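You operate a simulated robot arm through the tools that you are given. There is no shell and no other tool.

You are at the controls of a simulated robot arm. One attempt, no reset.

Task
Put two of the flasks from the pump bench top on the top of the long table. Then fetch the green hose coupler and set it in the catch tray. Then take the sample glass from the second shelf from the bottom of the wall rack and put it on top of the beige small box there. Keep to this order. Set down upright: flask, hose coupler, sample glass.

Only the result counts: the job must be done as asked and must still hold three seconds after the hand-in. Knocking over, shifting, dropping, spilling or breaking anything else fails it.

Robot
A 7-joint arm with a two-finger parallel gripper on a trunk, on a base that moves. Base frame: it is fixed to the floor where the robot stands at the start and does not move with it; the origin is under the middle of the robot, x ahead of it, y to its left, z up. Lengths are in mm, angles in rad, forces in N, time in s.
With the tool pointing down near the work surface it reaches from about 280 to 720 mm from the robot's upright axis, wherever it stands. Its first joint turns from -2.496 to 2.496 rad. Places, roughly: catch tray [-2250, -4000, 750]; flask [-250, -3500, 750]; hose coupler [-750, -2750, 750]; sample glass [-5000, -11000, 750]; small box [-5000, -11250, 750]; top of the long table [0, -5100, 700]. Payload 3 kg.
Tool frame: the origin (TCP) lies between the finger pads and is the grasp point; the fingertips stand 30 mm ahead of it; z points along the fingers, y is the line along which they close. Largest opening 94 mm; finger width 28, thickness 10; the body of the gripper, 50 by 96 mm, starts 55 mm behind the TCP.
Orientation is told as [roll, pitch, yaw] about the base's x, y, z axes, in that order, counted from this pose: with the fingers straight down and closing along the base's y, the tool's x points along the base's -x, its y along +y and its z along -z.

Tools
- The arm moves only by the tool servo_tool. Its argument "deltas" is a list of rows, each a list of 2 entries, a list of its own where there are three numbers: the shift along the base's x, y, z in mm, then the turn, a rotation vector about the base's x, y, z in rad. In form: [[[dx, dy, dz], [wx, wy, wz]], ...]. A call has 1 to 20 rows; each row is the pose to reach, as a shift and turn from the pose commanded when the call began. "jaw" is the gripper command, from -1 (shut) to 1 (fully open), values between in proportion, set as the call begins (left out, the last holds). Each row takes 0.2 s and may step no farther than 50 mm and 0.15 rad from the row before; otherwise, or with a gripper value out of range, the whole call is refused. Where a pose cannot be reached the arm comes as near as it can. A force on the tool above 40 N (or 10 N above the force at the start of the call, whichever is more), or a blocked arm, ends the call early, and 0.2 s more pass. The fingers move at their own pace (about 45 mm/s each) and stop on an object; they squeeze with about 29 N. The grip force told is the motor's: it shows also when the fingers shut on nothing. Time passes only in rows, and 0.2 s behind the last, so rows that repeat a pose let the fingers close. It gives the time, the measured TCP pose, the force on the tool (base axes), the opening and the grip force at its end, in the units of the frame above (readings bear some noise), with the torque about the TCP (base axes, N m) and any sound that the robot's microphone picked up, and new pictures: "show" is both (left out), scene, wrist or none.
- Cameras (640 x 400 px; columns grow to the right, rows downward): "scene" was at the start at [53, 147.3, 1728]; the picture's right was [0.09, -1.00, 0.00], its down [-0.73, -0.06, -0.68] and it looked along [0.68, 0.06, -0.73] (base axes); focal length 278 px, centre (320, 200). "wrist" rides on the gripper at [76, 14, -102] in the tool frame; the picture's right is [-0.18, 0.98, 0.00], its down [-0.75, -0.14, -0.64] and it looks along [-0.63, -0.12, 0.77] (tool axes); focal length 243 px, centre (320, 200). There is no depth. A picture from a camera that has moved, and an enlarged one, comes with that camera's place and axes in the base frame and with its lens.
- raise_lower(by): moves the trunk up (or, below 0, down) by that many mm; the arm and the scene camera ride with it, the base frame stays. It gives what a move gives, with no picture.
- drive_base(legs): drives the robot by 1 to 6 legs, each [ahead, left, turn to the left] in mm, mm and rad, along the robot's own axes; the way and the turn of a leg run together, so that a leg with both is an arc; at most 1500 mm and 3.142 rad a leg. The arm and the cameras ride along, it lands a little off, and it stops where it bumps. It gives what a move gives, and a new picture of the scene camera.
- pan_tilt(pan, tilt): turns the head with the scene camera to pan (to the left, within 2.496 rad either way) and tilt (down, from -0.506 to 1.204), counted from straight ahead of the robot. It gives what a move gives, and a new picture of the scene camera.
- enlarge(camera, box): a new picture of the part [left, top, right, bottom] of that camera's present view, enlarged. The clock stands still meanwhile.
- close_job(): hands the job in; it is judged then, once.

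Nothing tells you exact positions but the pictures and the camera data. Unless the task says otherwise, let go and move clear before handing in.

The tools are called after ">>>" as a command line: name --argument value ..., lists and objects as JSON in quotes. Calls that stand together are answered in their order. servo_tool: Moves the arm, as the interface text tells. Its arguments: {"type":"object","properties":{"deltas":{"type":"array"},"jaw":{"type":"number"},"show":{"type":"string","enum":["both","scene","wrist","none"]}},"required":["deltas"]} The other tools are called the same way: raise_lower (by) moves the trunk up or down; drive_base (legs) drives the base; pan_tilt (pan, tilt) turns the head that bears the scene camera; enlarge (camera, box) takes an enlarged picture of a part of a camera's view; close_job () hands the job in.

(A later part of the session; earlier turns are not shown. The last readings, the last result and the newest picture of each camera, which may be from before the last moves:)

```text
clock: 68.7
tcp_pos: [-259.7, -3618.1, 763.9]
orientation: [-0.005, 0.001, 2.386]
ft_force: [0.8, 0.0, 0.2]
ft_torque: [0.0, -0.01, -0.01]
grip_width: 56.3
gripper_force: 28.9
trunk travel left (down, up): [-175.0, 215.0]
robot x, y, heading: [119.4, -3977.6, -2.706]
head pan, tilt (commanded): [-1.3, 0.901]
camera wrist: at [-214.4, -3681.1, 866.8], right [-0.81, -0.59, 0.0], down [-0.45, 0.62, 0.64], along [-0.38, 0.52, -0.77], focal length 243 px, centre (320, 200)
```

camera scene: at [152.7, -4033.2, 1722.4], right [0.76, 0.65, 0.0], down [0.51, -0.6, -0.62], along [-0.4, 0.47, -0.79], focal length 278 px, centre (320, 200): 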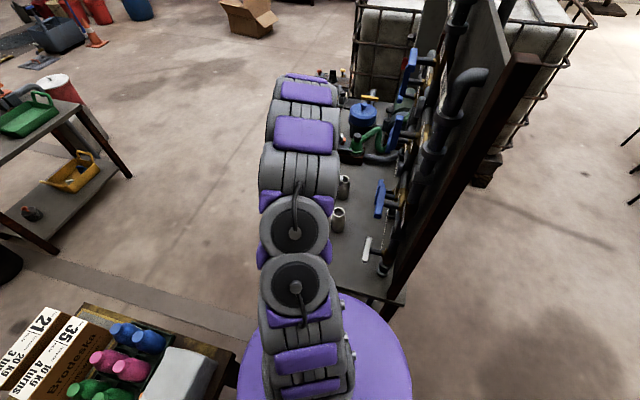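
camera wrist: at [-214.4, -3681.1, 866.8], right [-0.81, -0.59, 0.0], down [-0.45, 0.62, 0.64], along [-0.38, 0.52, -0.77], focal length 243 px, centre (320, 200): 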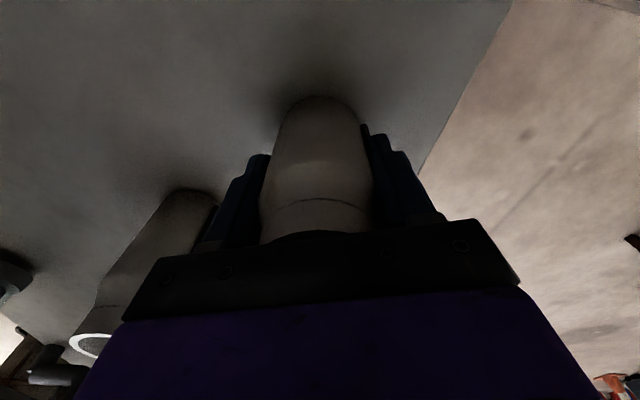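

Gripped at 56 mm with full force. Lifting straight up.

>>> servo_tool --deltas '[[[0, 0, 10], [0, 0, 0]], [[0, 0, 35], [0, 0, 0]], [[0, 0, 70], [0, 0, 0]], [[0, 0, 110], [0, 0, 0]], [[0, 0, 150], [0, 0, 0]], [[0, 0, 190], [0, 0, 0]], [[0, 0, 220], [0, 0, 0]]]'

```text
clock: 70.3
tcp_pos: [-260.4, -3619.1, 985.6]
orientation: [-0.003, -0.002, 2.386]
ft_force: [0.3, -0.4, -0.3]
ft_torque: [-0.01, -0.01, 0.03]
grip_width: 56.3
gripper_force: 29.2
trunk travel left (down, up): [-175.0, 215.0]
robot x, y, heading: [121.9, -3977.6, -2.705]
head pan, tilt (commanded): [-1.3, 0.901]
camera scene: at [151.1, -4032.5, 1722.3], right [0.76, 0.65, 0.0], down [0.51, -0.6, -0.62], along [-0.4, 0.47, -0.79], focal length 278 px, centre (320, 200)
camera wrist: at [-214.1, -3681.9, 1087.6], right [-0.81, -0.59, 0.0], down [-0.45, 0.62, 0.64], along [-0.38, 0.52, -0.77], focal length 243 px, centre (320, 200)
```

scene: 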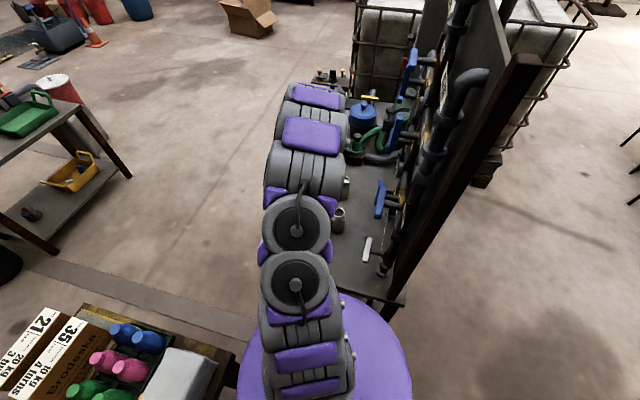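
wrist: 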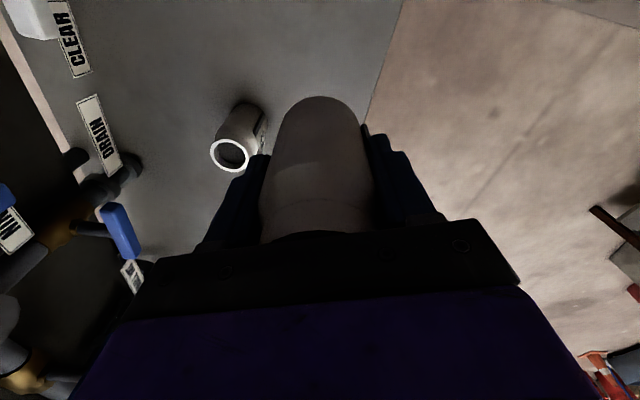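

The flask is held. I'll lift a bit more, draw the arm in, then turn the base left so it runs parallel to the long table with the arm on the table side.

>>> servo_tool --deltas '[[[0, 0, 30], [0, 0, 0]], [[30, -28, 55], [0, 0, 0]], [[60, -57, 65], [0, 0, 0]], [[73, -69, 65], [0, 0, 0]]]' --show "none"

>>> drive_base --legs '[[0, 0, 0.8], [0, 0, 0.78]]'

>>> pan_tilt --pan -0.9 --tilt 0.8

```text
clock: 71.3
tcp_pos: [-188.2, -3686.9, 1049.6]
orientation: [-0.003, -0.003, 2.384]
ft_force: [0.1, 0.7, -1.0]
ft_torque: [0.03, -0.01, 0.0]
grip_width: 56.6
gripper_force: 28.6
trunk travel left (down, up): [-175.0, 215.0]
robot x, y, heading: [118.8, -3980.5, -2.705]
head pan, tilt (commanded): [-1.3, 0.901]
```

```text
clock: 75.8
tcp_pos: [-171.9, -4277.4, 1050.9]
orientation: [-0.005, -0.004, -2.34]
ft_force: [0.6, -0.6, 0.1]
ft_torque: [-0.02, -0.05, -0.01]
grip_width: 56.5
gripper_force: 28.6
trunk travel left (down, up): [-175.0, 215.0]
robot x, y, heading: [115.7, -3975.6, -1.144]
head pan, tilt (commanded): [-1.3, 0.901]
camera scene: at [189.0, -3936.7, 1721.4], right [-0.64, 0.77, 0.0], down [0.6, 0.5, -0.63], along [-0.48, -0.4, -0.78], focal length 278 px, centre (320, 200)
```

scene: 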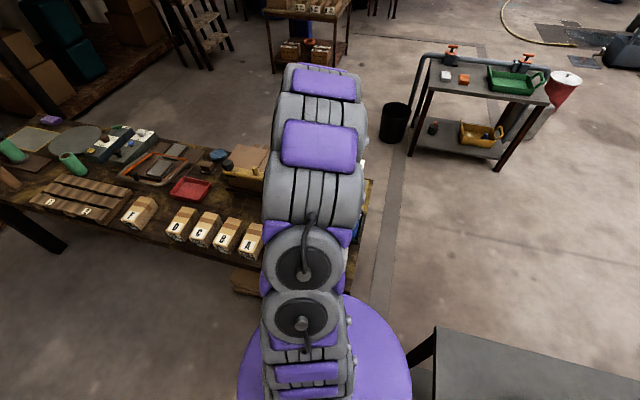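

```text
clock: 76.7
tcp_pos: [-185.6, -4283.7, 1046.5]
orientation: [-0.003, 0.01, -2.339]
ft_force: [-0.1, -0.2, -1.1]
ft_torque: [0.02, 0.06, 0.02]
grip_width: 56.3
gripper_force: 28.7
trunk travel left (down, up): [-175.0, 215.0]
robot x, y, heading: [113.4, -3976.3, -1.148]
head pan, tilt (commanded): [-0.901, 0.799]
camera scene: at [197.3, -3965.6, 1729.9], right [-0.89, 0.46, 0.0], down [0.33, 0.64, -0.7], along [-0.32, -0.62, -0.72], focal length 278 px, centre (320, 200)
```

scene: 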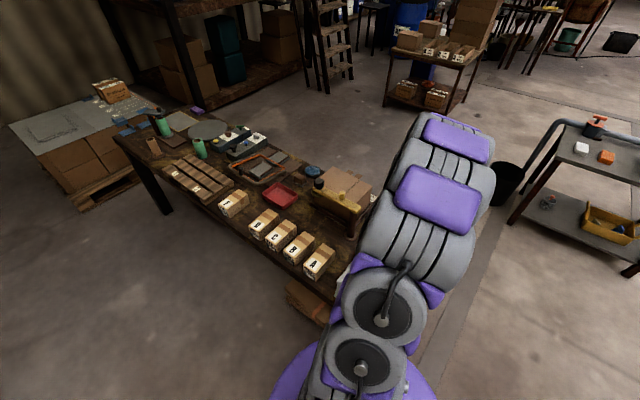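

>>> enlarge --camera "scene" --box '[110, 90, 390, 290]'

```text
2.00 times, centred on (250, 190) of scene
camera zoom: at [197.3, -3965.6, 1729.9], right [-0.89, 0.46, 0.0], down [0.33, 0.64, -0.7], along [-0.32, -0.62, -0.72], focal length 555 px, centre (460, 220)
```

zoom: 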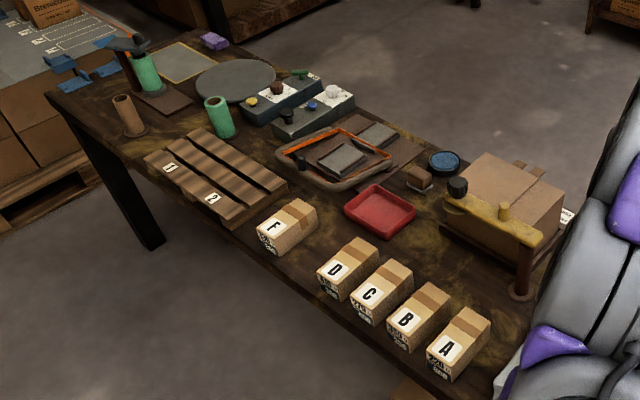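

Between cartons F and D, in front of the red tray, there's a free patch about 180 mm wide and 240 mm deep centred near (60, −4910), enough for both flasks one behind the other. I'll drive ahead along the table to stand opposite it.

>>> drive_base --legs '[[0, 0, 0.07], [400, 0, 0], [400, 0, 0], [0, 0, -0.07]]'

>>> pan_tilt --pan -1.5 --tilt 0.9

```text
clock: 82.2
tcp_pos: [204.0, -4981.2, 1049.9]
orientation: [-0.003, 0.0, -2.342]
ft_force: [-0.9, 0.9, -0.2]
ft_torque: [0.0, -0.01, -0.03]
grip_width: 56.3
gripper_force: 29.0
trunk travel left (down, up): [-175.0, 215.0]
robot x, y, heading: [498.6, -4682.6, -1.152]
head pan, tilt (commanded): [-0.901, 0.799]
camera scene: at [582.0, -4666.9, 1729.8], right [-0.89, 0.46, 0.0], down [0.33, 0.64, -0.7], along [-0.32, -0.62, -0.72], focal length 278 px, centre (320, 200)
```

scene: 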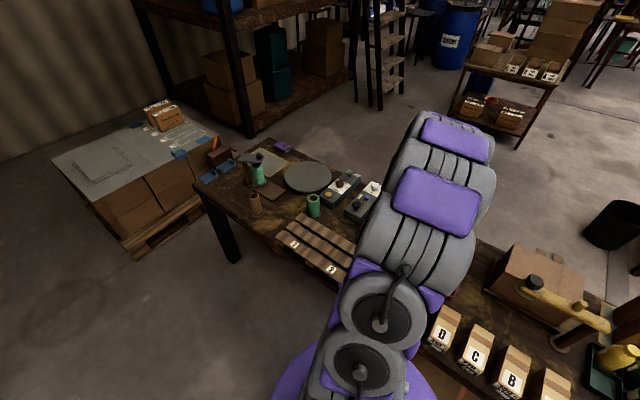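

```text
clock: 83.2
tcp_pos: [203.1, -4982.3, 1048.7]
orientation: [-0.004, 0.002, -2.34]
ft_force: [-0.1, 0.5, -0.3]
ft_torque: [0.0, -0.02, 0.0]
grip_width: 56.4
gripper_force: 29.0
trunk travel left (down, up): [-175.0, 215.0]
robot x, y, heading: [498.6, -4683.1, -1.15]
head pan, tilt (commanded): [-1.499, 0.901]
camera scene: at [548.1, -4633.3, 1722.1], right [-0.47, 0.88, 0.0], down [0.69, 0.37, -0.62], along [-0.55, -0.29, -0.78], focal length 278 px, centre (320, 200)
```

scene: 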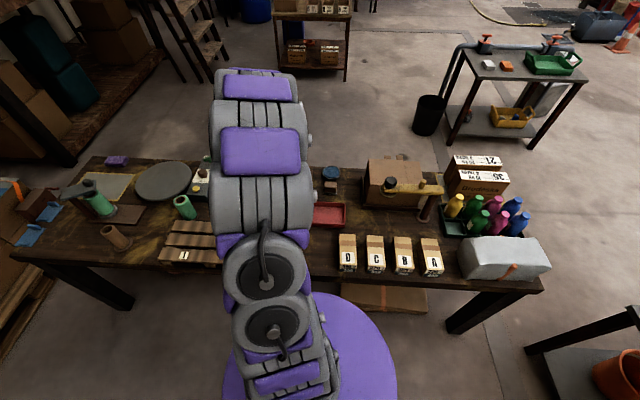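

>>> enlarge --camera "scene" --box '[290, 170, 450, 290]'

>>> enlarge --camera "wrist" --box '[0, 0, 640, 400]'

```text
3.33 times, centred on (370, 230) of scene
camera zoom: at [548.1, -4633.3, 1722.1], right [-0.47, 0.88, 0.0], down [0.69, 0.37, -0.62], along [-0.55, -0.29, -0.78], focal length 925 px, centre (153, 100)
```

zoom: 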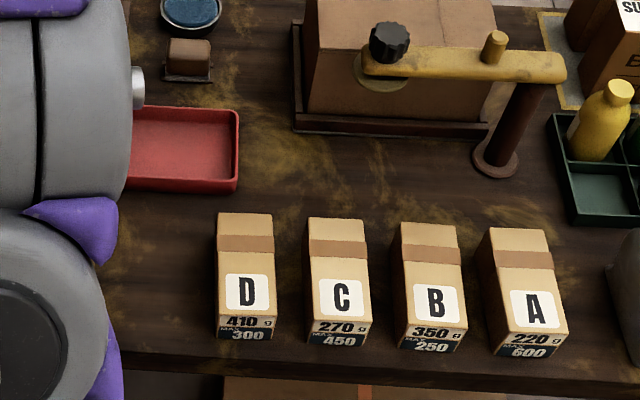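

```text
1.00 times, centred on (320, 200) of wrist (not enlarged: the box is as wide or as high as the picture)
camera zoom: at [266.4, -4938.5, 1151.5], right [0.58, -0.82, 0.0], down [-0.63, -0.45, 0.64], along [-0.52, -0.37, -0.77], focal length 243 px, centre (320, 200)
```

zoom: 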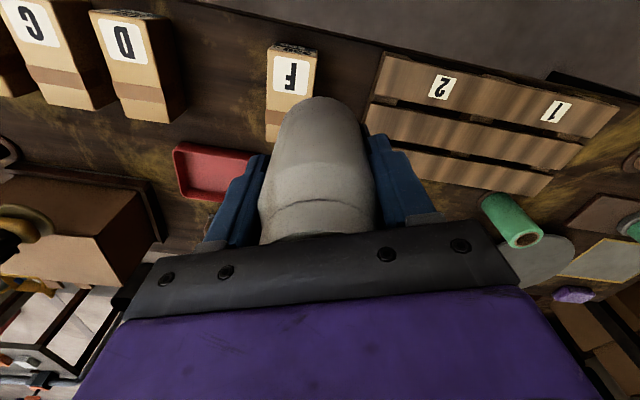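

The wrist view shows the gap: D's side and F's side are ~154 mm apart, the red tray starts ~215 mm in, table top at z ≈ 715. I'll put the first flask ~160 mm in at (32, −4900) and turn the jaws to close along the table's length.

>>> servo_tool --deltas '[[[-34, 16, 0], [0, 0, -0.076]], [[-68, 33, 0], [0, 0, -0.151]], [[-103, 49, 0], [0, 0, -0.227]], [[-137, 66, 0], [0, 0, -0.302]], [[-171, 82, 0], [0, 0, -0.378]], [[-171, 82, 0], [0, 0, -0.378]]]'

```text
clock: 84.6
tcp_pos: [29.9, -4900.4, 1048.9]
orientation: [-0.003, 0.003, -2.722]
ft_force: [1.3, -0.6, -0.3]
ft_torque: [0.0, 0.0, -0.01]
grip_width: 56.3
gripper_force: 28.6
trunk travel left (down, up): [-175.0, 215.0]
robot x, y, heading: [501.0, -4679.8, -1.151]
head pan, tilt (commanded): [-1.499, 0.901]
camera scene: at [541.3, -4635.4, 1722.4], right [-0.47, 0.88, 0.0], down [0.69, 0.37, -0.62], along [-0.54, -0.29, -0.79], focal length 278 px, centre (320, 200)
camera wrist: at [105.2, -4883.2, 1151.6], right [0.23, -0.97, 0.0], down [-0.75, -0.18, 0.64], along [-0.62, -0.15, -0.77], focal length 243 px, centre (320, 200)
```

scene: 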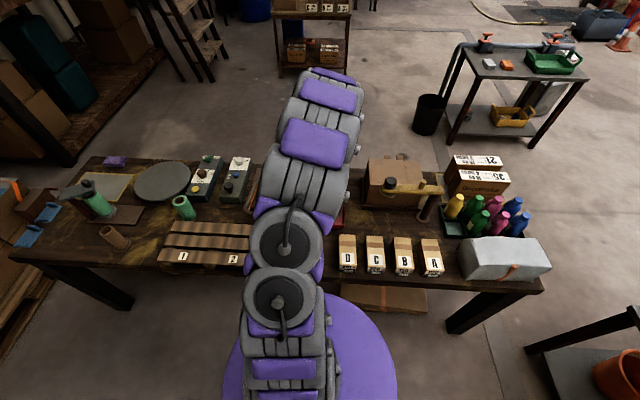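
wrist: 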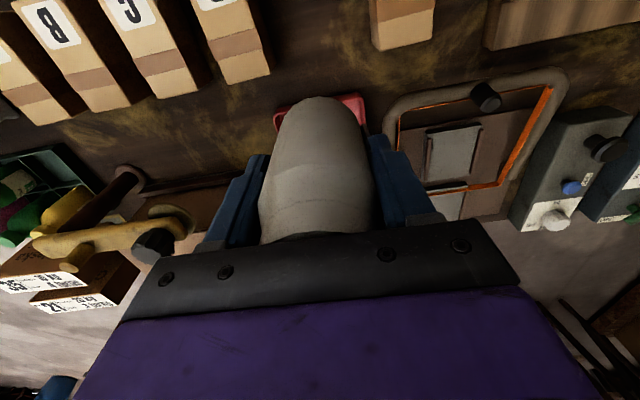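

The target spot between D and F is clear in the wrist view. Lowering to just above carton height for a check.

>>> servo_tool --deltas '[[[1, 0, -45], [0, 0, 0]], [[1, 0, -90], [0, 0, 0]], [[1, 0, -135], [0, 0, 0]], [[1, 0, -175], [0, 0, 0]], [[1, 0, -195], [0, 0, 0]], [[1, 0, -195], [0, 0, 0]]]'

```text
clock: 86.0
tcp_pos: [30.6, -4900.1, 854.3]
orientation: [-0.001, 0.005, -2.72]
ft_force: [0.2, 0.5, -1.0]
ft_torque: [0.03, -0.02, -0.01]
grip_width: 56.6
gripper_force: 28.6
trunk travel left (down, up): [-175.0, 215.0]
robot x, y, heading: [500.4, -4678.5, -1.146]
head pan, tilt (commanded): [-1.499, 0.901]
camera scene: at [541.5, -4635.0, 1722.4], right [-0.47, 0.88, 0.0], down [0.69, 0.37, -0.62], along [-0.54, -0.29, -0.79], focal length 278 px, centre (320, 200)
camera wrist: at [106.8, -4882.3, 956.0], right [0.23, -0.97, 0.0], down [-0.75, -0.18, 0.64], along [-0.62, -0.15, -0.77], focal length 243 px, centre (320, 200)
```

scene: 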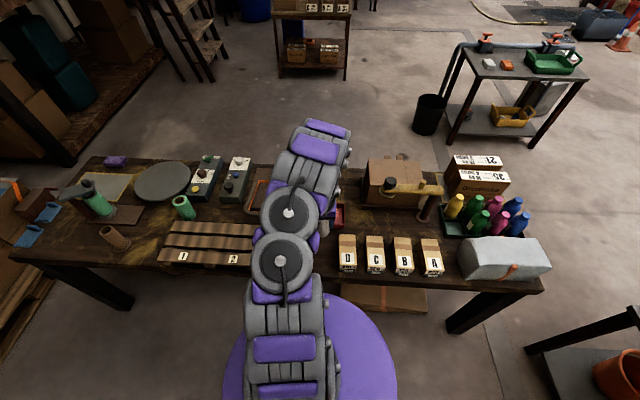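
wrist: 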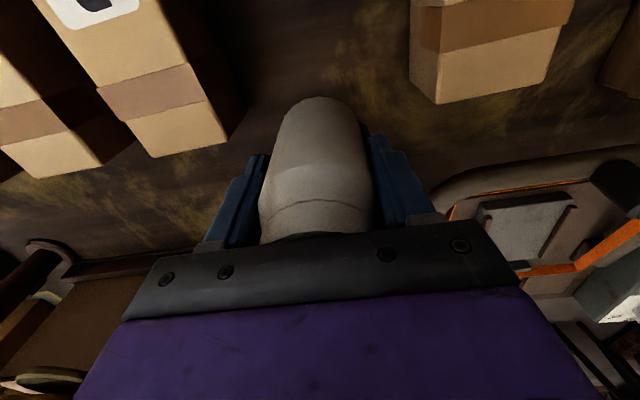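

Well centred. Lowering further in smaller steps toward contact.

>>> servo_tool --deltas '[[[1, 0, -30], [0, 0, 0]], [[1, 0, -50], [0, 0, 0]], [[1, 0, -60], [0, 0, 0]], [[1, 0, -65], [0, 0, 0]]]' --show "wrist"

```text
clock: 87.0
tcp_pos: [31.3, -4900.8, 791.3]
orientation: [-0.004, -0.002, -2.719]
ft_force: [-5.5, -1.7, 30.1]
ft_torque: [-0.06, -0.03, -0.01]
grip_width: 57.1
gripper_force: 28.8
trunk travel left (down, up): [-175.0, 215.0]
robot x, y, heading: [500.8, -4676.3, -1.152]
head pan, tilt (commanded): [-1.499, 0.901]
camera wrist: at [108.5, -4882.8, 894.0], right [0.24, -0.97, 0.0], down [-0.74, -0.18, 0.64], along [-0.63, -0.15, -0.76], focal length 243 px, centre (320, 200)
```

wrist: 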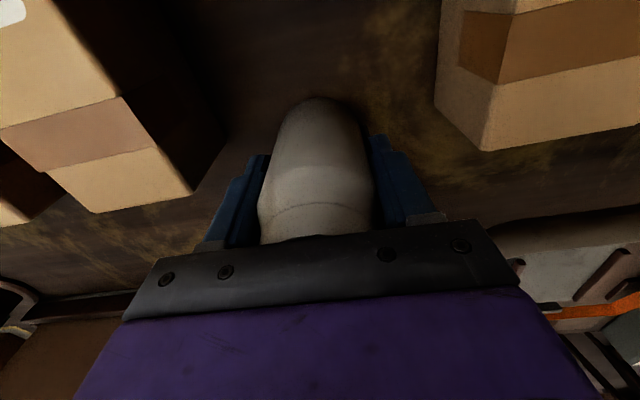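

Contact: the flask is on the table (30 N). I'll ease off a couple of millimetres, then open the jaws partway.

>>> servo_tool --deltas '[[[0, 0, 2], [0, 0, 0]], [[0, 0, 2], [0, 0, 0]]]' --show "none"

```text
clock: 87.6
tcp_pos: [32.2, -4900.0, 791.2]
orientation: [-0.001, 0.004, -2.719]
ft_force: [-2.0, -2.4, 21.8]
ft_torque: [-0.19, 0.12, 0.0]
grip_width: 56.3
gripper_force: 28.7
trunk travel left (down, up): [-175.0, 215.0]
robot x, y, heading: [497.4, -4682.7, -1.145]
head pan, tilt (commanded): [-1.499, 0.901]
```

>>> servo_tool --deltas '[[[0, 0, 3], [0, 0, 0]], [[0, 0, 4], [0, 0, 0]]]' --show "none"

```text
clock: 88.2
tcp_pos: [33.7, -4900.6, 793.8]
orientation: [-0.003, 0.006, -2.72]
ft_force: [0.4, -0.1, 0.2]
ft_torque: [-0.02, -0.05, 0.0]
grip_width: 56.2
gripper_force: 28.9
trunk travel left (down, up): [-175.0, 215.0]
robot x, y, heading: [497.3, -4681.9, -1.145]
head pan, tilt (commanded): [-1.499, 0.901]
```

Force is now zero, so the base is barely touching. Lowering 1.5 mm for light contact, then opening.

>>> servo_tool --deltas '[[[0, 0, -1], [0, 0, 0]], [[0, 0, -1.5], [0, 0, 0]]]' --show "none"

>>> servo_tool --deltas '[[[0, 0, 0], [0, 0, 0]], [[0, 0, 0], [0, 0, 0]], [[0, 0, 0], [0, 0, 0]]]' --jaw 0.6 --show "wrist"

```text
clock: 88.8
tcp_pos: [31.4, -4900.6, 793.2]
orientation: [-0.002, 0.004, -2.72]
ft_force: [-0.3, 0.1, -0.1]
ft_torque: [-0.01, 0.0, 0.03]
grip_width: 56.2
gripper_force: 28.9
trunk travel left (down, up): [-175.0, 215.0]
robot x, y, heading: [501.2, -4678.3, -1.146]
head pan, tilt (commanded): [-1.499, 0.901]
```

```text
clock: 89.6
tcp_pos: [32.6, -4901.2, 793.1]
orientation: [-0.002, 0.005, -2.72]
ft_force: [-1.0, -0.3, -0.3]
ft_torque: [0.02, -0.01, -0.03]
grip_width: 75.3
gripper_force: 0.0
trunk travel left (down, up): [-175.0, 215.0]
robot x, y, heading: [501.7, -4680.6, -1.151]
head pan, tilt (commanded): [-1.499, 0.901]
camera wrist: at [107.0, -4883.2, 895.7], right [0.23, -0.97, 0.0], down [-0.75, -0.18, 0.64], along [-0.62, -0.15, -0.77], focal length 243 px, centre (320, 200)
```

wrist: 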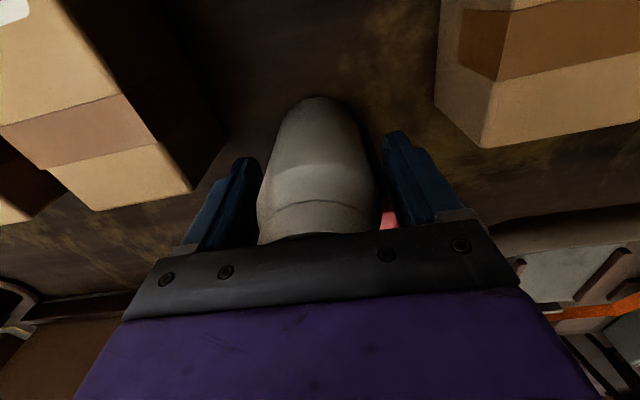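

The flask stands free. Rising straight up and checking.

>>> servo_tool --deltas '[[[0, 0, 20], [0, 0, 0]], [[0, 0, 55], [0, 0, 0]], [[0, 0, 95], [0, 0, 0]], [[0, 0, 140], [0, 0, 0]], [[0, 0, 185], [0, 0, 0]], [[0, 0, 230], [0, 0, 0]], [[0, 0, 255], [0, 0, 0]]]' --show "wrist"

```text
clock: 91.2
tcp_pos: [32.2, -4900.1, 1048.1]
orientation: [-0.002, 0.008, -2.719]
ft_force: [-0.4, 0.1, -0.1]
ft_torque: [0.0, -0.01, -0.02]
grip_width: 74.7
gripper_force: 0.0
trunk travel left (down, up): [-175.0, 215.0]
robot x, y, heading: [500.9, -4678.5, -1.148]
head pan, tilt (commanded): [-1.499, 0.901]
camera wrist: at [107.7, -4882.3, 1151.5], right [0.24, -0.97, 0.0], down [-0.75, -0.18, 0.64], along [-0.62, -0.15, -0.77], focal length 243 px, centre (320, 200)
```

wrist: 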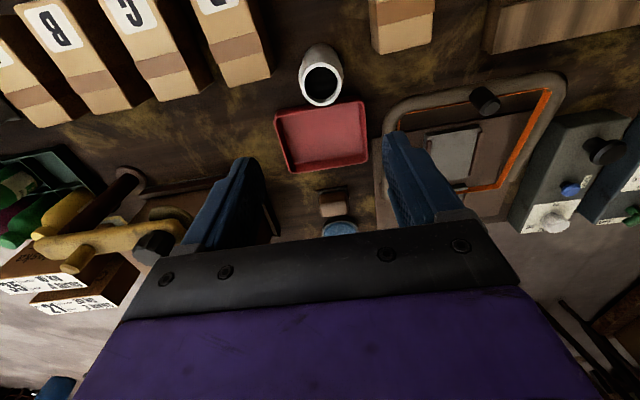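

Flask one stands upright in the gap. Now I'll draw the arm in, drive back along the table to the bench's end and turn to fetch flask two.

>>> servo_tool --deltas '[[[30, 14, 0], [0, 0, 0]], [[60, 28, 0], [0, 0, 0]], [[90, 43, 0], [0, 0, 0]], [[90, 43, 0], [0, 0, 0]]]' --jaw 1 --show "none"

>>> drive_base --legs '[[0, 0, 0.07], [-400, 0, 0], [-400, 0, 0], [0, 0, -0.07]]'

```text
clock: 92.2
tcp_pos: [120.9, -4857.3, 1047.7]
orientation: [-0.001, 0.008, -2.721]
ft_force: [0.0, -0.4, -0.5]
ft_torque: [0.0, 0.02, -0.02]
grip_width: 93.8
gripper_force: 0.0
trunk travel left (down, up): [-175.0, 215.0]
robot x, y, heading: [502.5, -4678.1, -1.15]
head pan, tilt (commanded): [-1.499, 0.901]
```

```text
clock: 97.7
tcp_pos: [-255.3, -4152.5, 1048.6]
orientation: [-0.002, 0.005, -2.72]
ft_force: [-0.2, -0.4, 0.3]
ft_torque: [0.01, 0.02, 0.03]
grip_width: 94.1
gripper_force: 0.0
trunk travel left (down, up): [-175.0, 215.0]
robot x, y, heading: [120.1, -3978.7, -1.15]
head pan, tilt (commanded): [-1.499, 0.901]
camera scene: at [166.5, -3928.6, 1722.3], right [-0.47, 0.88, 0.0], down [0.69, 0.37, -0.62], along [-0.55, -0.29, -0.79], focal length 278 px, centre (320, 200)
```

scene: 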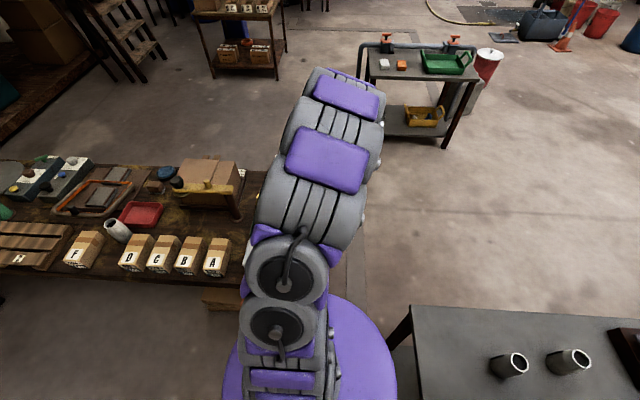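

Flask one is visible upright on the table; two flasks remain on the bench. Turning the base right to bring the arm over the bench.

>>> drive_base --legs '[[0, 0, -0.65], [0, 0, -0.6]]'

>>> servo_tool --deltas '[[[0, 0, 0], [0, 0, 0]]]'

```text
clock: 101.5
tcp_pos: [-164.7, -3667.3, 1047.9]
orientation: [-0.001, 0.005, 2.307]
ft_force: [0.8, -0.9, 0.1]
ft_torque: [0.05, 0.03, -0.01]
grip_width: 94.2
gripper_force: 0.1
trunk travel left (down, up): [-175.0, 215.0]
robot x, y, heading: [123.3, -3974.3, -2.407]
head pan, tilt (commanded): [-1.499, 0.901]
camera scene: at [162.2, -3985.1, 1723.0], right [0.69, 0.72, 0.0], down [0.57, -0.55, -0.61], along [-0.44, 0.42, -0.79], focal length 278 px, centre (320, 200)
```

scene: 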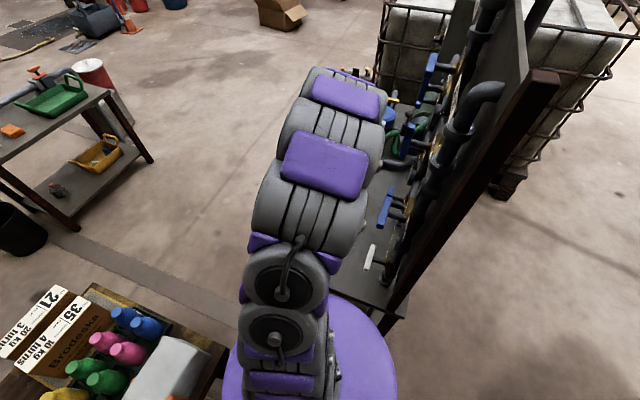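

```text
clock: 101.9
tcp_pos: [-148.6, -3684.3, 1057.3]
orientation: [-0.003, -0.017, 2.307]
ft_force: [-0.5, 1.4, -0.9]
ft_torque: [-0.05, 0.0, -0.05]
grip_width: 94.1
gripper_force: 0.1
trunk travel left (down, up): [-175.0, 215.0]
robot x, y, heading: [123.8, -3972.7, -2.404]
head pan, tilt (commanded): [-1.499, 0.901]
camera scene: at [196.2, -4022.2, 1721.1], right [0.69, 0.72, 0.0], down [0.56, -0.53, -0.63], along [-0.46, 0.43, -0.78], focal length 278 px, centre (320, 200)
camera wrist: at [-106.9, -3752.2, 1158.6], right [-0.85, -0.52, 0.0], down [-0.39, 0.64, 0.66], along [-0.34, 0.56, -0.76], focal length 243 px, centre (320, 200)
```

scene: 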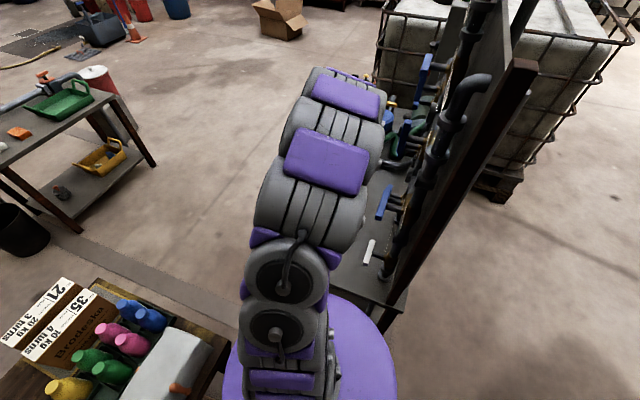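
wrist: 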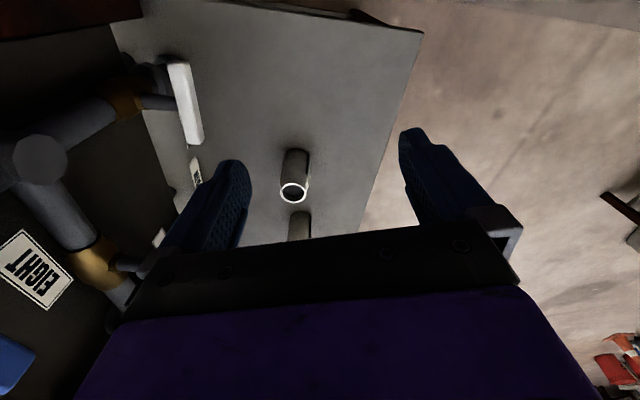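

Flask two's rim is near (−210, −3491), the white valve handle ~170 mm to its east at z ≈ 850, so there is room. Letting the sway settle first.

>>> servo_tool --deltas '[[[0, 0, 0], [0, 0, 0]], [[0, 0, 0], [0, 0, 0]], [[0, 0, 0], [0, 0, 0]], [[0, 0, 0], [0, 0, 0]]]' --show "wrist"

```text
clock: 102.9
tcp_pos: [-167.1, -3666.9, 1048.1]
orientation: [-0.001, 0.001, 2.307]
ft_force: [-0.8, -1.2, -0.5]
ft_torque: [0.08, -0.04, -0.01]
grip_width: 94.2
gripper_force: 0.0
trunk travel left (down, up): [-175.0, 215.0]
robot x, y, heading: [119.9, -3967.5, -2.395]
head pan, tilt (commanded): [-1.499, 0.901]
camera wrist: at [-125.4, -3732.9, 1151.6], right [-0.85, -0.52, 0.0], down [-0.4, 0.65, 0.64], along [-0.34, 0.55, -0.77], focal length 243 px, centre (320, 200)
```

wrist: 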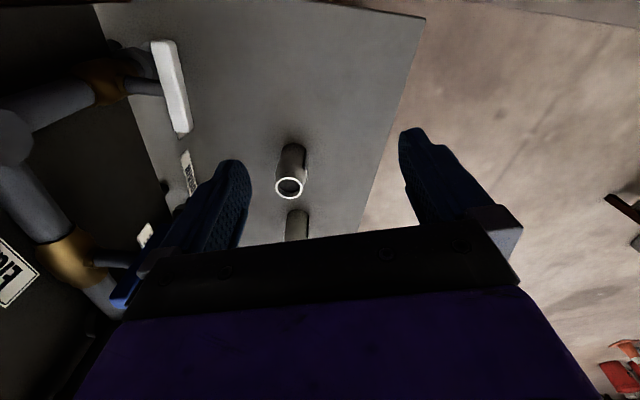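

>>> servo_tool --deltas '[[[-11, 44, 0], [0, 0, -0.03]], [[-22, 88, 0], [0, 0, -0.06]], [[-34, 132, 0], [0, 0, -0.095]], [[-45, 176, -10], [0, 0, -0.13]], [[-45, 176, -55], [0, 0, -0.13]], [[-45, 176, -100], [0, 0, -0.13]], [[-45, 176, -140], [0, 0, -0.13]], [[-45, 176, -155], [0, 0, -0.13]], [[-45, 176, -155], [0, 0, -0.13]]]'

```text
clock: 104.9
tcp_pos: [-192.8, -3509.8, 903.7]
orientation: [0.002, -0.022, 2.18]
ft_force: [0.9, 0.9, 0.3]
ft_torque: [-0.06, 0.08, -0.01]
grip_width: 94.1
gripper_force: 0.0
trunk travel left (down, up): [-175.0, 215.0]
robot x, y, heading: [123.2, -3974.9, -2.406]
head pan, tilt (commanded): [-1.499, 0.901]
camera scene: at [182.5, -4006.3, 1722.3], right [0.69, 0.72, 0.0], down [0.57, -0.54, -0.62], along [-0.45, 0.43, -0.78], focal length 278 px, centre (320, 200)
camera wrist: at [-158.9, -3582.6, 1004.8], right [-0.91, -0.41, 0.01], down [-0.31, 0.69, 0.66], along [-0.27, 0.6, -0.75], focal length 243 px, centre (320, 200)
```

scene: 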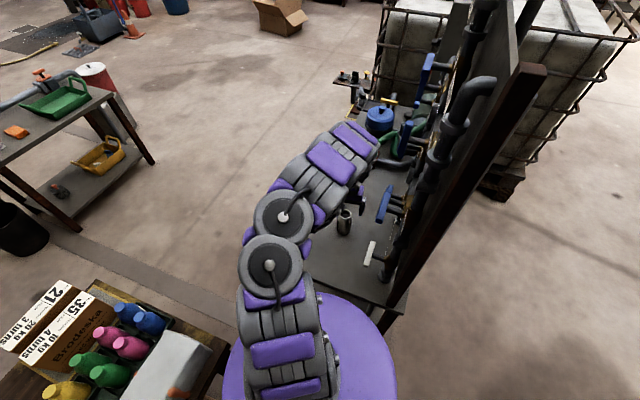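
wrist: 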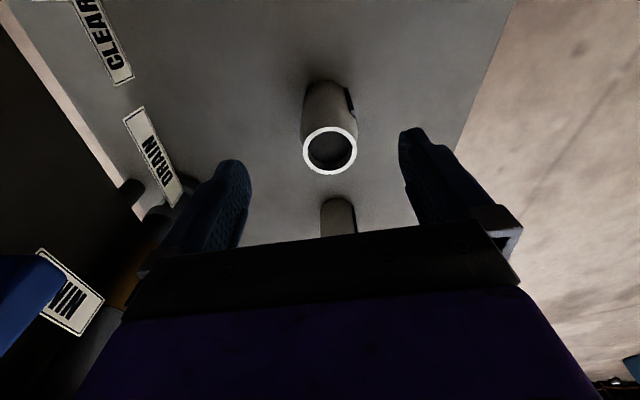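

The body is still swaying a little from the last turn. Waiting for it to settle before descending.

>>> servo_tool --deltas '[[[0, 0, 0], [0, 0, 0]], [[0, 0, 0], [0, 0, 0]], [[0, 0, 0], [0, 0, 0]], [[0, 0, 0], [0, 0, 0]], [[0, 0, 0], [0, 0, 0]], [[0, 0, 0], [0, 0, 0]], [[0, 0, 0], [0, 0, 0]], [[0, 0, 0], [0, 0, 0]]]' --show "wrist"

```text
clock: 106.7
tcp_pos: [-193.2, -3508.9, 902.2]
orientation: [-0.001, -0.016, 2.179]
ft_force: [0.0, 1.4, 0.3]
ft_torque: [-0.07, 0.06, 0.05]
grip_width: 94.0
gripper_force: 0.0
trunk travel left (down, up): [-175.0, 215.0]
robot x, y, heading: [124.4, -3977.0, -2.408]
head pan, tilt (commanded): [-1.499, 0.901]
camera wrist: at [-160.4, -3580.6, 1003.6], right [-0.91, -0.41, 0.0], down [-0.31, 0.69, 0.65], along [-0.27, 0.6, -0.76], focal length 243 px, centre (320, 200)
```

wrist: 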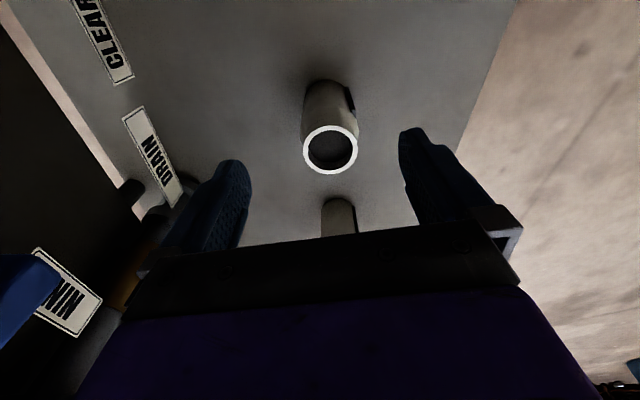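

The lean is small and steady; going by measured pose, flask two is ~26 mm ahead of the TCP. Centring and lowering to just above the rim.

>>> servo_tool --deltas '[[[-8, 10, 0], [0, 0, 0]], [[-17, 20, -20], [0, 0, 0]], [[-17, 20, -50], [0, 0, 0]], [[-17, 20, -50], [0, 0, 0]], [[-17, 20, -50], [0, 0, 0]]]' --show "wrist"

```text
clock: 107.9
tcp_pos: [-217.2, -3482.3, 848.5]
orientation: [-0.001, -0.011, 2.177]
ft_force: [0.4, 0.1, -0.2]
ft_torque: [0.01, 0.03, -0.01]
grip_width: 94.0
gripper_force: 0.1
trunk travel left (down, up): [-175.0, 215.0]
robot x, y, heading: [124.8, -3974.9, -2.402]
head pan, tilt (commanded): [-1.499, 0.901]
camera wrist: at [-184.2, -3554.7, 950.2], right [-0.91, -0.41, 0.0], down [-0.31, 0.69, 0.65], along [-0.27, 0.59, -0.76], focal length 243 px, centre (320, 200)
```

wrist: 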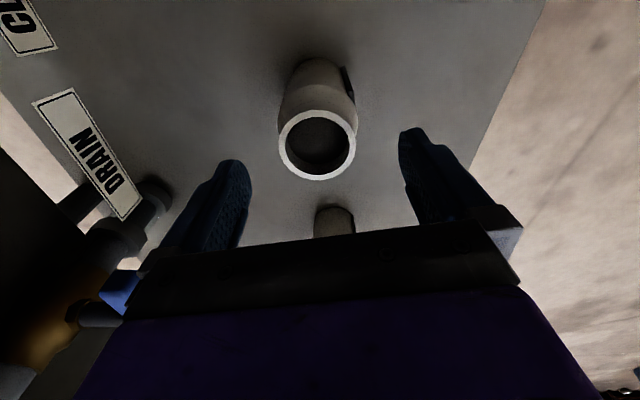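

Centred within a few mm. Descending to grasp height and closing.

>>> servo_tool --deltas '[[[2, -3, -30], [0, 0, 0]], [[2, -3, -60], [0, 0, 0]], [[2, -3, -80], [0, 0, 0]], [[2, -3, -80], [0, 0, 0]]]' --show "wrist"

```text
clock: 108.9
tcp_pos: [-212.7, -3488.8, 769.0]
orientation: [-0.003, -0.01, 2.177]
ft_force: [0.7, -0.2, 0.3]
ft_torque: [0.02, -0.01, 0.02]
grip_width: 94.0
gripper_force: 0.1
trunk travel left (down, up): [-175.0, 215.0]
robot x, y, heading: [121.4, -3976.0, -2.4]
head pan, tilt (commanded): [-1.499, 0.901]
camera wrist: at [-180.8, -3560.6, 871.4], right [-0.91, -0.41, 0.0], down [-0.31, 0.69, 0.65], along [-0.27, 0.59, -0.76], focal length 243 px, centre (320, 200)
```

wrist: 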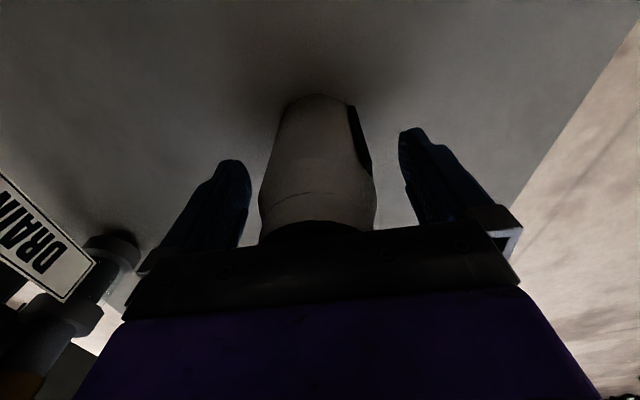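

>>> servo_tool --deltas '[[[0, 0, 0], [0, 0, 0]], [[0, 0, 0], [0, 0, 0]], [[0, 0, 0], [0, 0, 0]], [[0, 0, 0], [0, 0, 0]], [[0, 0, 0], [0, 0, 0]], [[0, 0, 0], [0, 0, 0]]]' --jaw -1 --show "wrist"

>>> servo_tool --deltas '[[[0, 0, 10], [0, 0, 0]], [[0, 0, 35], [0, 0, 0]], [[0, 0, 70], [0, 0, 0]], [[0, 0, 110], [0, 0, 0]], [[0, 0, 150], [0, 0, 0]], [[0, 0, 190], [0, 0, 0]], [[0, 0, 230], [0, 0, 0]], [[0, 0, 270], [0, 0, 0]], [[0, 0, 285], [0, 0, 0]]]' --show "wrist"

```text
clock: 110.3
tcp_pos: [-214.1, -3487.6, 769.4]
orientation: [-0.002, -0.012, 2.175]
ft_force: [-0.1, -0.4, -0.4]
ft_torque: [0.0, 0.05, -0.02]
grip_width: 56.9
gripper_force: 28.8
trunk travel left (down, up): [-175.0, 215.0]
robot x, y, heading: [120.6, -3978.1, -2.403]
head pan, tilt (commanded): [-1.499, 0.901]
camera wrist: at [-180.8, -3560.6, 871.7], right [-0.91, -0.41, 0.0], down [-0.31, 0.69, 0.65], along [-0.27, 0.59, -0.76], focal length 243 px, centre (320, 200)
```

wrist: 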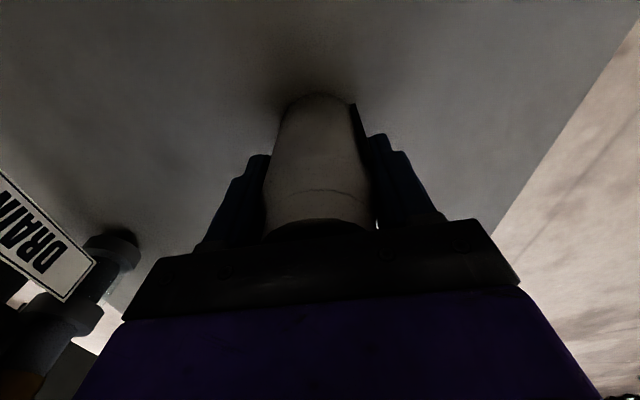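

```text
clock: 112.3
tcp_pos: [-213.7, -3487.2, 1055.6]
orientation: [-0.003, -0.009, 2.177]
ft_force: [0.4, 0.7, -0.5]
ft_torque: [0.02, -0.03, -0.03]
grip_width: 56.6
gripper_force: 29.0
trunk travel left (down, up): [-175.0, 215.0]
robot x, y, heading: [121.5, -3971.6, -2.4]
head pan, tilt (commanded): [-1.499, 0.901]
camera wrist: at [-179.7, -3558.8, 1156.7], right [-0.91, -0.41, 0.0], down [-0.31, 0.69, 0.65], along [-0.27, 0.59, -0.76], focal length 243 px, centre (320, 200)
```

wrist: 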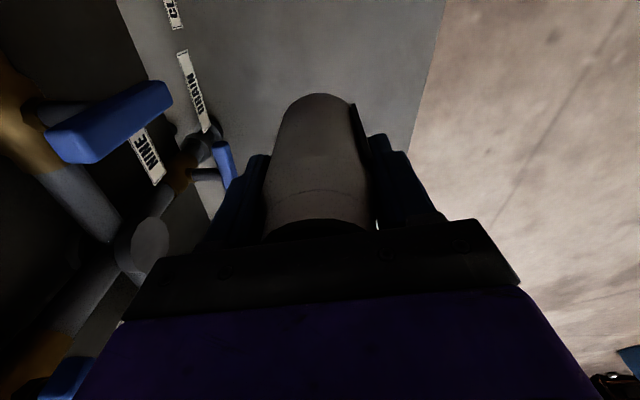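

Second flask held and lifted. Drawing the arm in, then turning and driving along the table again.

>>> servo_tool --deltas '[[[24, -35, 0], [0, 0, 0]], [[49, -70, 0], [0, 0, 0]], [[73, -105, 0], [0, 0, 0]], [[97, -139, 0], [0, 0, 0]], [[97, -139, 0], [0, 0, 0]]]' --show "none"

>>> drive_base --legs '[[0, 0, 0.65], [0, 0, 0.67], [400, 0, 0], [400, 0, 0], [0, 0, -0.07]]'

>>> servo_tool --deltas '[[[0, 0, 0], [0, 0, 0]], [[0, 0, 0], [0, 0, 0]], [[0, 0, 0], [0, 0, 0]]]'

```text
clock: 113.5
tcp_pos: [-115.4, -3626.2, 1055.1]
orientation: [0.0, -0.014, 2.177]
ft_force: [0.4, 0.1, 0.0]
ft_torque: [0.0, -0.02, -0.02]
grip_width: 56.5
gripper_force: 29.3
trunk travel left (down, up): [-175.0, 215.0]
robot x, y, heading: [122.6, -3975.3, -2.404]
head pan, tilt (commanded): [-1.499, 0.901]
```

```text
clock: 122.1
tcp_pos: [98.2, -4795.3, 1054.7]
orientation: [-0.002, -0.013, -2.849]
ft_force: [0.1, 0.5, 0.1]
ft_torque: [0.03, 0.0, -0.02]
grip_width: 56.5
gripper_force: 29.4
trunk travel left (down, up): [-175.0, 215.0]
robot x, y, heading: [503.2, -4676.5, -1.147]
head pan, tilt (commanded): [-1.499, 0.901]
camera scene: at [549.8, -4626.8, 1722.0], right [-0.48, 0.88, 0.0], down [0.69, 0.37, -0.62], along [-0.55, -0.3, -0.78], focal length 278 px, centre (320, 200)
```

scene: 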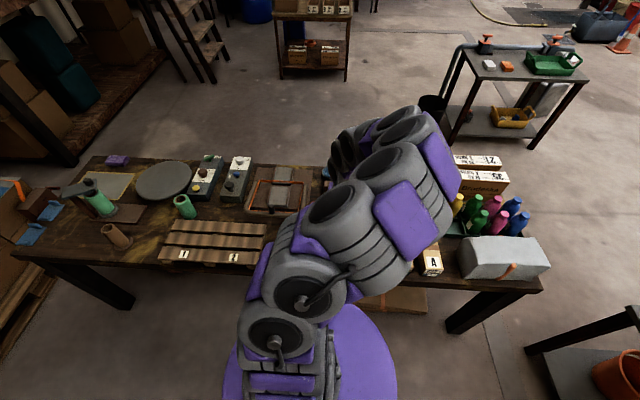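

```text
clock: 122.9
tcp_pos: [98.3, -4795.3, 1055.9]
orientation: [0.0, -0.015, -2.849]
ft_force: [-0.7, 0.9, -1.0]
ft_torque: [0.04, -0.02, 0.0]
grip_width: 56.5
gripper_force: 28.9
trunk travel left (down, up): [-175.0, 215.0]
robot x, y, heading: [497.9, -4676.2, -1.148]
head pan, tilt (commanded): [-1.499, 0.901]
camera scene: at [547.7, -4627.8, 1722.1], right [-0.48, 0.88, 0.0], down [0.69, 0.37, -0.62], along [-0.55, -0.3, -0.78], focal length 278 px, centre (320, 200)
camera wrist: at [176.3, -4786.6, 1157.4], right [0.11, -0.99, 0.0], down [-0.75, -0.08, 0.65], along [-0.65, -0.07, -0.76], focal length 243 px, centre (320, 200)
```

scene: 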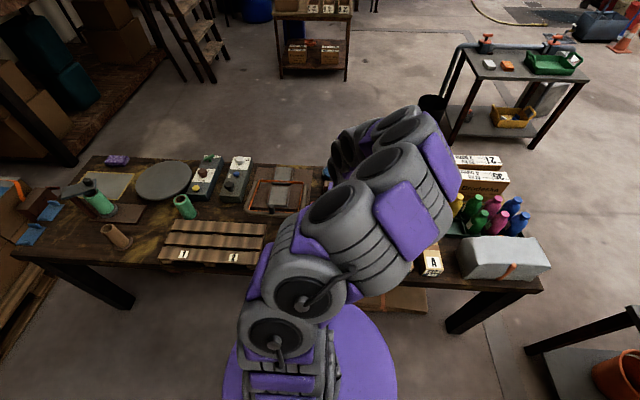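
wrist: 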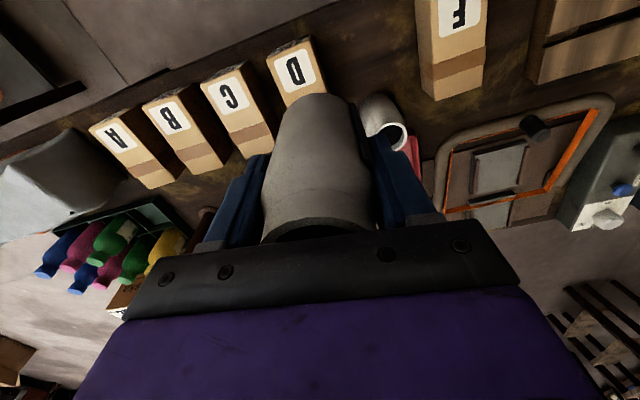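

Now positioning over the second spot, about 94 mm in front of flask one at (118, −4862).

>>> servo_tool --deltas '[[[7, -23, 0], [0, 0, 0.045]], [[14, -46, 0], [0, 0, 0.09]], [[20, -67, 0], [0, 0, 0.13]], [[20, -67, 0], [0, 0, 0.13]], [[20, -67, 0], [0, 0, 0.13]]]' --show "wrist"

```text
clock: 124.1
tcp_pos: [115.2, -4864.1, 1055.3]
orientation: [-0.003, -0.012, -2.718]
ft_force: [0.3, 0.8, -0.6]
ft_torque: [0.01, 0.02, 0.01]
grip_width: 56.8
gripper_force: 28.6
trunk travel left (down, up): [-175.0, 215.0]
robot x, y, heading: [502.6, -4676.8, -1.144]
head pan, tilt (commanded): [-1.499, 0.901]
camera wrist: at [192.1, -4845.6, 1156.8], right [0.24, -0.97, 0.0], down [-0.74, -0.18, 0.65], along [-0.63, -0.15, -0.76], focal length 243 px, centre (320, 200)
```

wrist: 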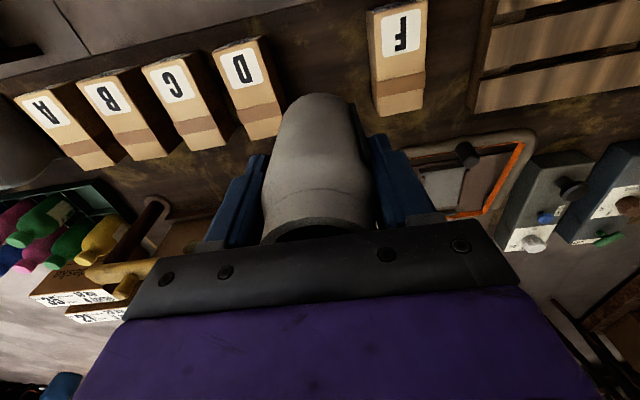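

>>> servo_tool --deltas '[[[2, 1, -45], [0, 0, 0]], [[2, 1, -90], [0, 0, 0]], [[2, 1, -135], [0, 0, 0]], [[2, 1, -175], [0, 0, 0]], [[2, 1, -195], [0, 0, 0]], [[2, 1, -195], [0, 0, 0]]]' --show "wrist"

```text
clock: 125.5
tcp_pos: [117.7, -4861.4, 861.4]
orientation: [0.0, -0.012, -2.718]
ft_force: [0.4, 0.3, -0.7]
ft_torque: [0.01, -0.02, -0.02]
grip_width: 56.3
gripper_force: 29.3
trunk travel left (down, up): [-175.0, 215.0]
robot x, y, heading: [500.4, -4679.3, -1.144]
head pan, tilt (commanded): [-1.499, 0.901]
camera wrist: at [195.6, -4843.5, 961.7], right [0.24, -0.97, 0.0], down [-0.74, -0.18, 0.65], along [-0.63, -0.15, -0.76], focal length 243 px, centre (320, 200)
```

wrist: 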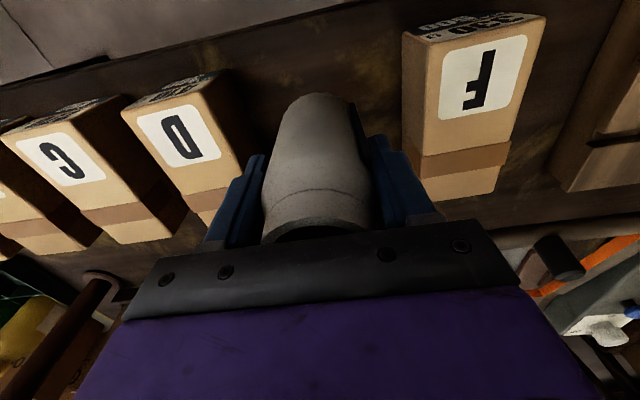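

>>> servo_tool --deltas '[[[0, 0, -25], [0, 0, 0]], [[0, 0, -45], [0, 0, 0]], [[0, 0, -55], [0, 0, 0]], [[0, 0, -58], [0, 0, 0]]]' --show "none"

```text
clock: 126.5
tcp_pos: [117.8, -4862.1, 801.9]
orientation: [-0.001, -0.013, -2.716]
ft_force: [0.7, 0.2, -0.8]
ft_torque: [0.01, -0.01, 0.01]
grip_width: 56.6
gripper_force: 28.7
trunk travel left (down, up): [-175.0, 215.0]
robot x, y, heading: [499.9, -4680.9, -1.147]
head pan, tilt (commanded): [-1.499, 0.901]
```

>>> servo_tool --deltas '[[[0, 0, -2], [0, 0, 0]], [[0, 0, -3], [0, 0, 0]], [[0, 0, -3], [0, 0, 0]]]' --show "none"

```text
clock: 127.3
tcp_pos: [117.7, -4862.0, 799.0]
orientation: [-0.001, -0.013, -2.716]
ft_force: [-1.3, 0.9, 20.6]
ft_torque: [0.24, -0.25, -0.01]
grip_width: 56.1
gripper_force: 29.0
trunk travel left (down, up): [-175.0, 215.0]
robot x, y, heading: [500.4, -4677.1, -1.151]
head pan, tilt (commanded): [-1.499, 0.901]
```

Contact (20 N). Easing off and opening.

>>> servo_tool --deltas '[[[0, 0, 1.5], [0, 0, 0]], [[0, 0, 1.5], [0, 0, 0]]]' --show "none"

>>> servo_tool --deltas '[[[0, 0, 0], [0, 0, 0]], [[0, 0, 0], [0, 0, 0]], [[0, 0, 0], [0, 0, 0]]]' --jaw 0.6 --show "wrist"

```text
clock: 127.9
tcp_pos: [117.8, -4861.9, 800.2]
orientation: [0.0, -0.013, -2.718]
ft_force: [-0.8, 0.4, 3.5]
ft_torque: [0.01, -0.03, 0.04]
grip_width: 56.4
gripper_force: 28.7
trunk travel left (down, up): [-175.0, 215.0]
robot x, y, heading: [503.0, -4673.9, -1.148]
head pan, tilt (commanded): [-1.499, 0.901]
```

```text
clock: 128.7
tcp_pos: [118.7, -4862.4, 800.2]
orientation: [-0.001, -0.011, -2.717]
ft_force: [0.4, 1.6, 0.6]
ft_torque: [-0.02, 0.01, 0.03]
grip_width: 74.9
gripper_force: 0.0
trunk travel left (down, up): [-175.0, 215.0]
robot x, y, heading: [500.2, -4676.6, -1.144]
head pan, tilt (commanded): [-1.499, 0.901]
camera wrist: at [195.2, -4843.9, 902.1], right [0.24, -0.97, 0.0], down [-0.74, -0.18, 0.65], along [-0.63, -0.15, -0.76], focal length 243 px, centre (320, 200)
```

wrist: 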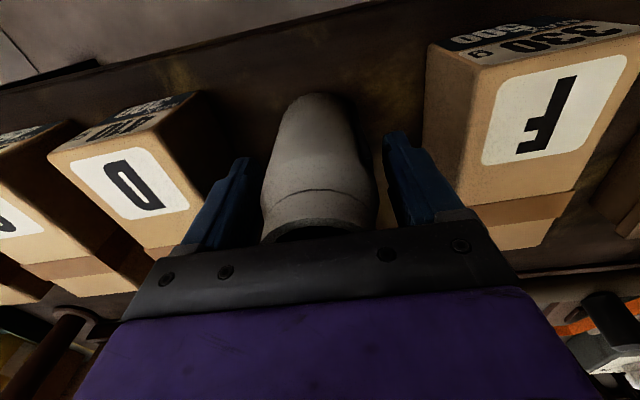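

Released. Rising straight up and checking both flasks.

>>> servo_tool --deltas '[[[0, 0, 20], [0, 0, 0]], [[0, 0, 55], [0, 0, 0]], [[0, 0, 95], [0, 0, 0]], [[0, 0, 140], [0, 0, 0]], [[0, 0, 185], [0, 0, 0]], [[0, 0, 230], [0, 0, 0]], [[0, 0, 250], [0, 0, 0]]]' --show "both"

```text
clock: 130.3
tcp_pos: [118.7, -4862.8, 1051.2]
orientation: [-0.002, -0.012, -2.719]
ft_force: [0.3, -0.3, -0.1]
ft_torque: [0.05, -0.02, -0.02]
grip_width: 75.0
gripper_force: 0.0
trunk travel left (down, up): [-175.0, 215.0]
robot x, y, heading: [501.9, -4675.4, -1.145]
head pan, tilt (commanded): [-1.499, 0.901]
camera scene: at [545.2, -4629.9, 1722.2], right [-0.48, 0.88, 0.0], down [0.69, 0.37, -0.62], along [-0.54, -0.3, -0.78], focal length 278 px, centre (320, 200)
camera wrist: at [194.9, -4844.5, 1152.9], right [0.24, -0.97, 0.0], down [-0.74, -0.18, 0.65], along [-0.63, -0.15, -0.76], focal length 243 px, centre (320, 200)
```

scene: 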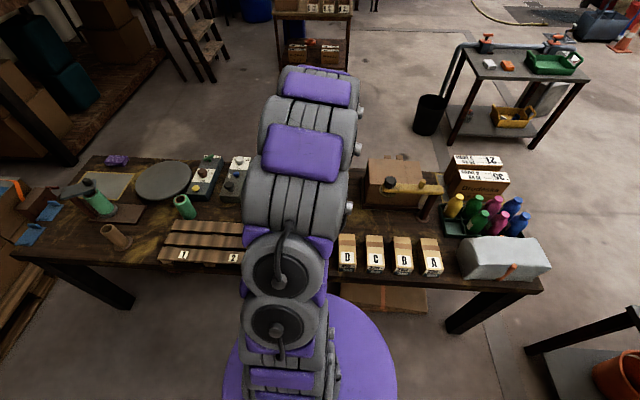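
wrist: 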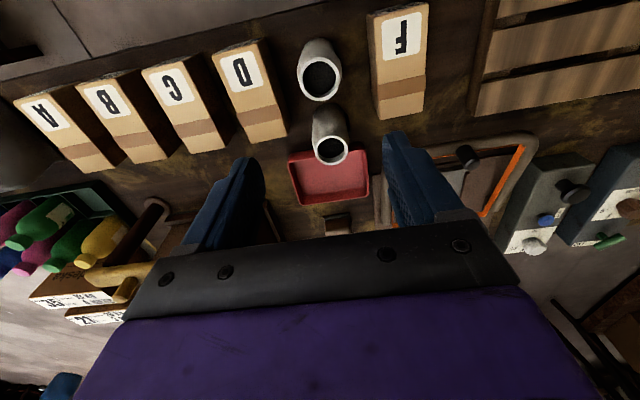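

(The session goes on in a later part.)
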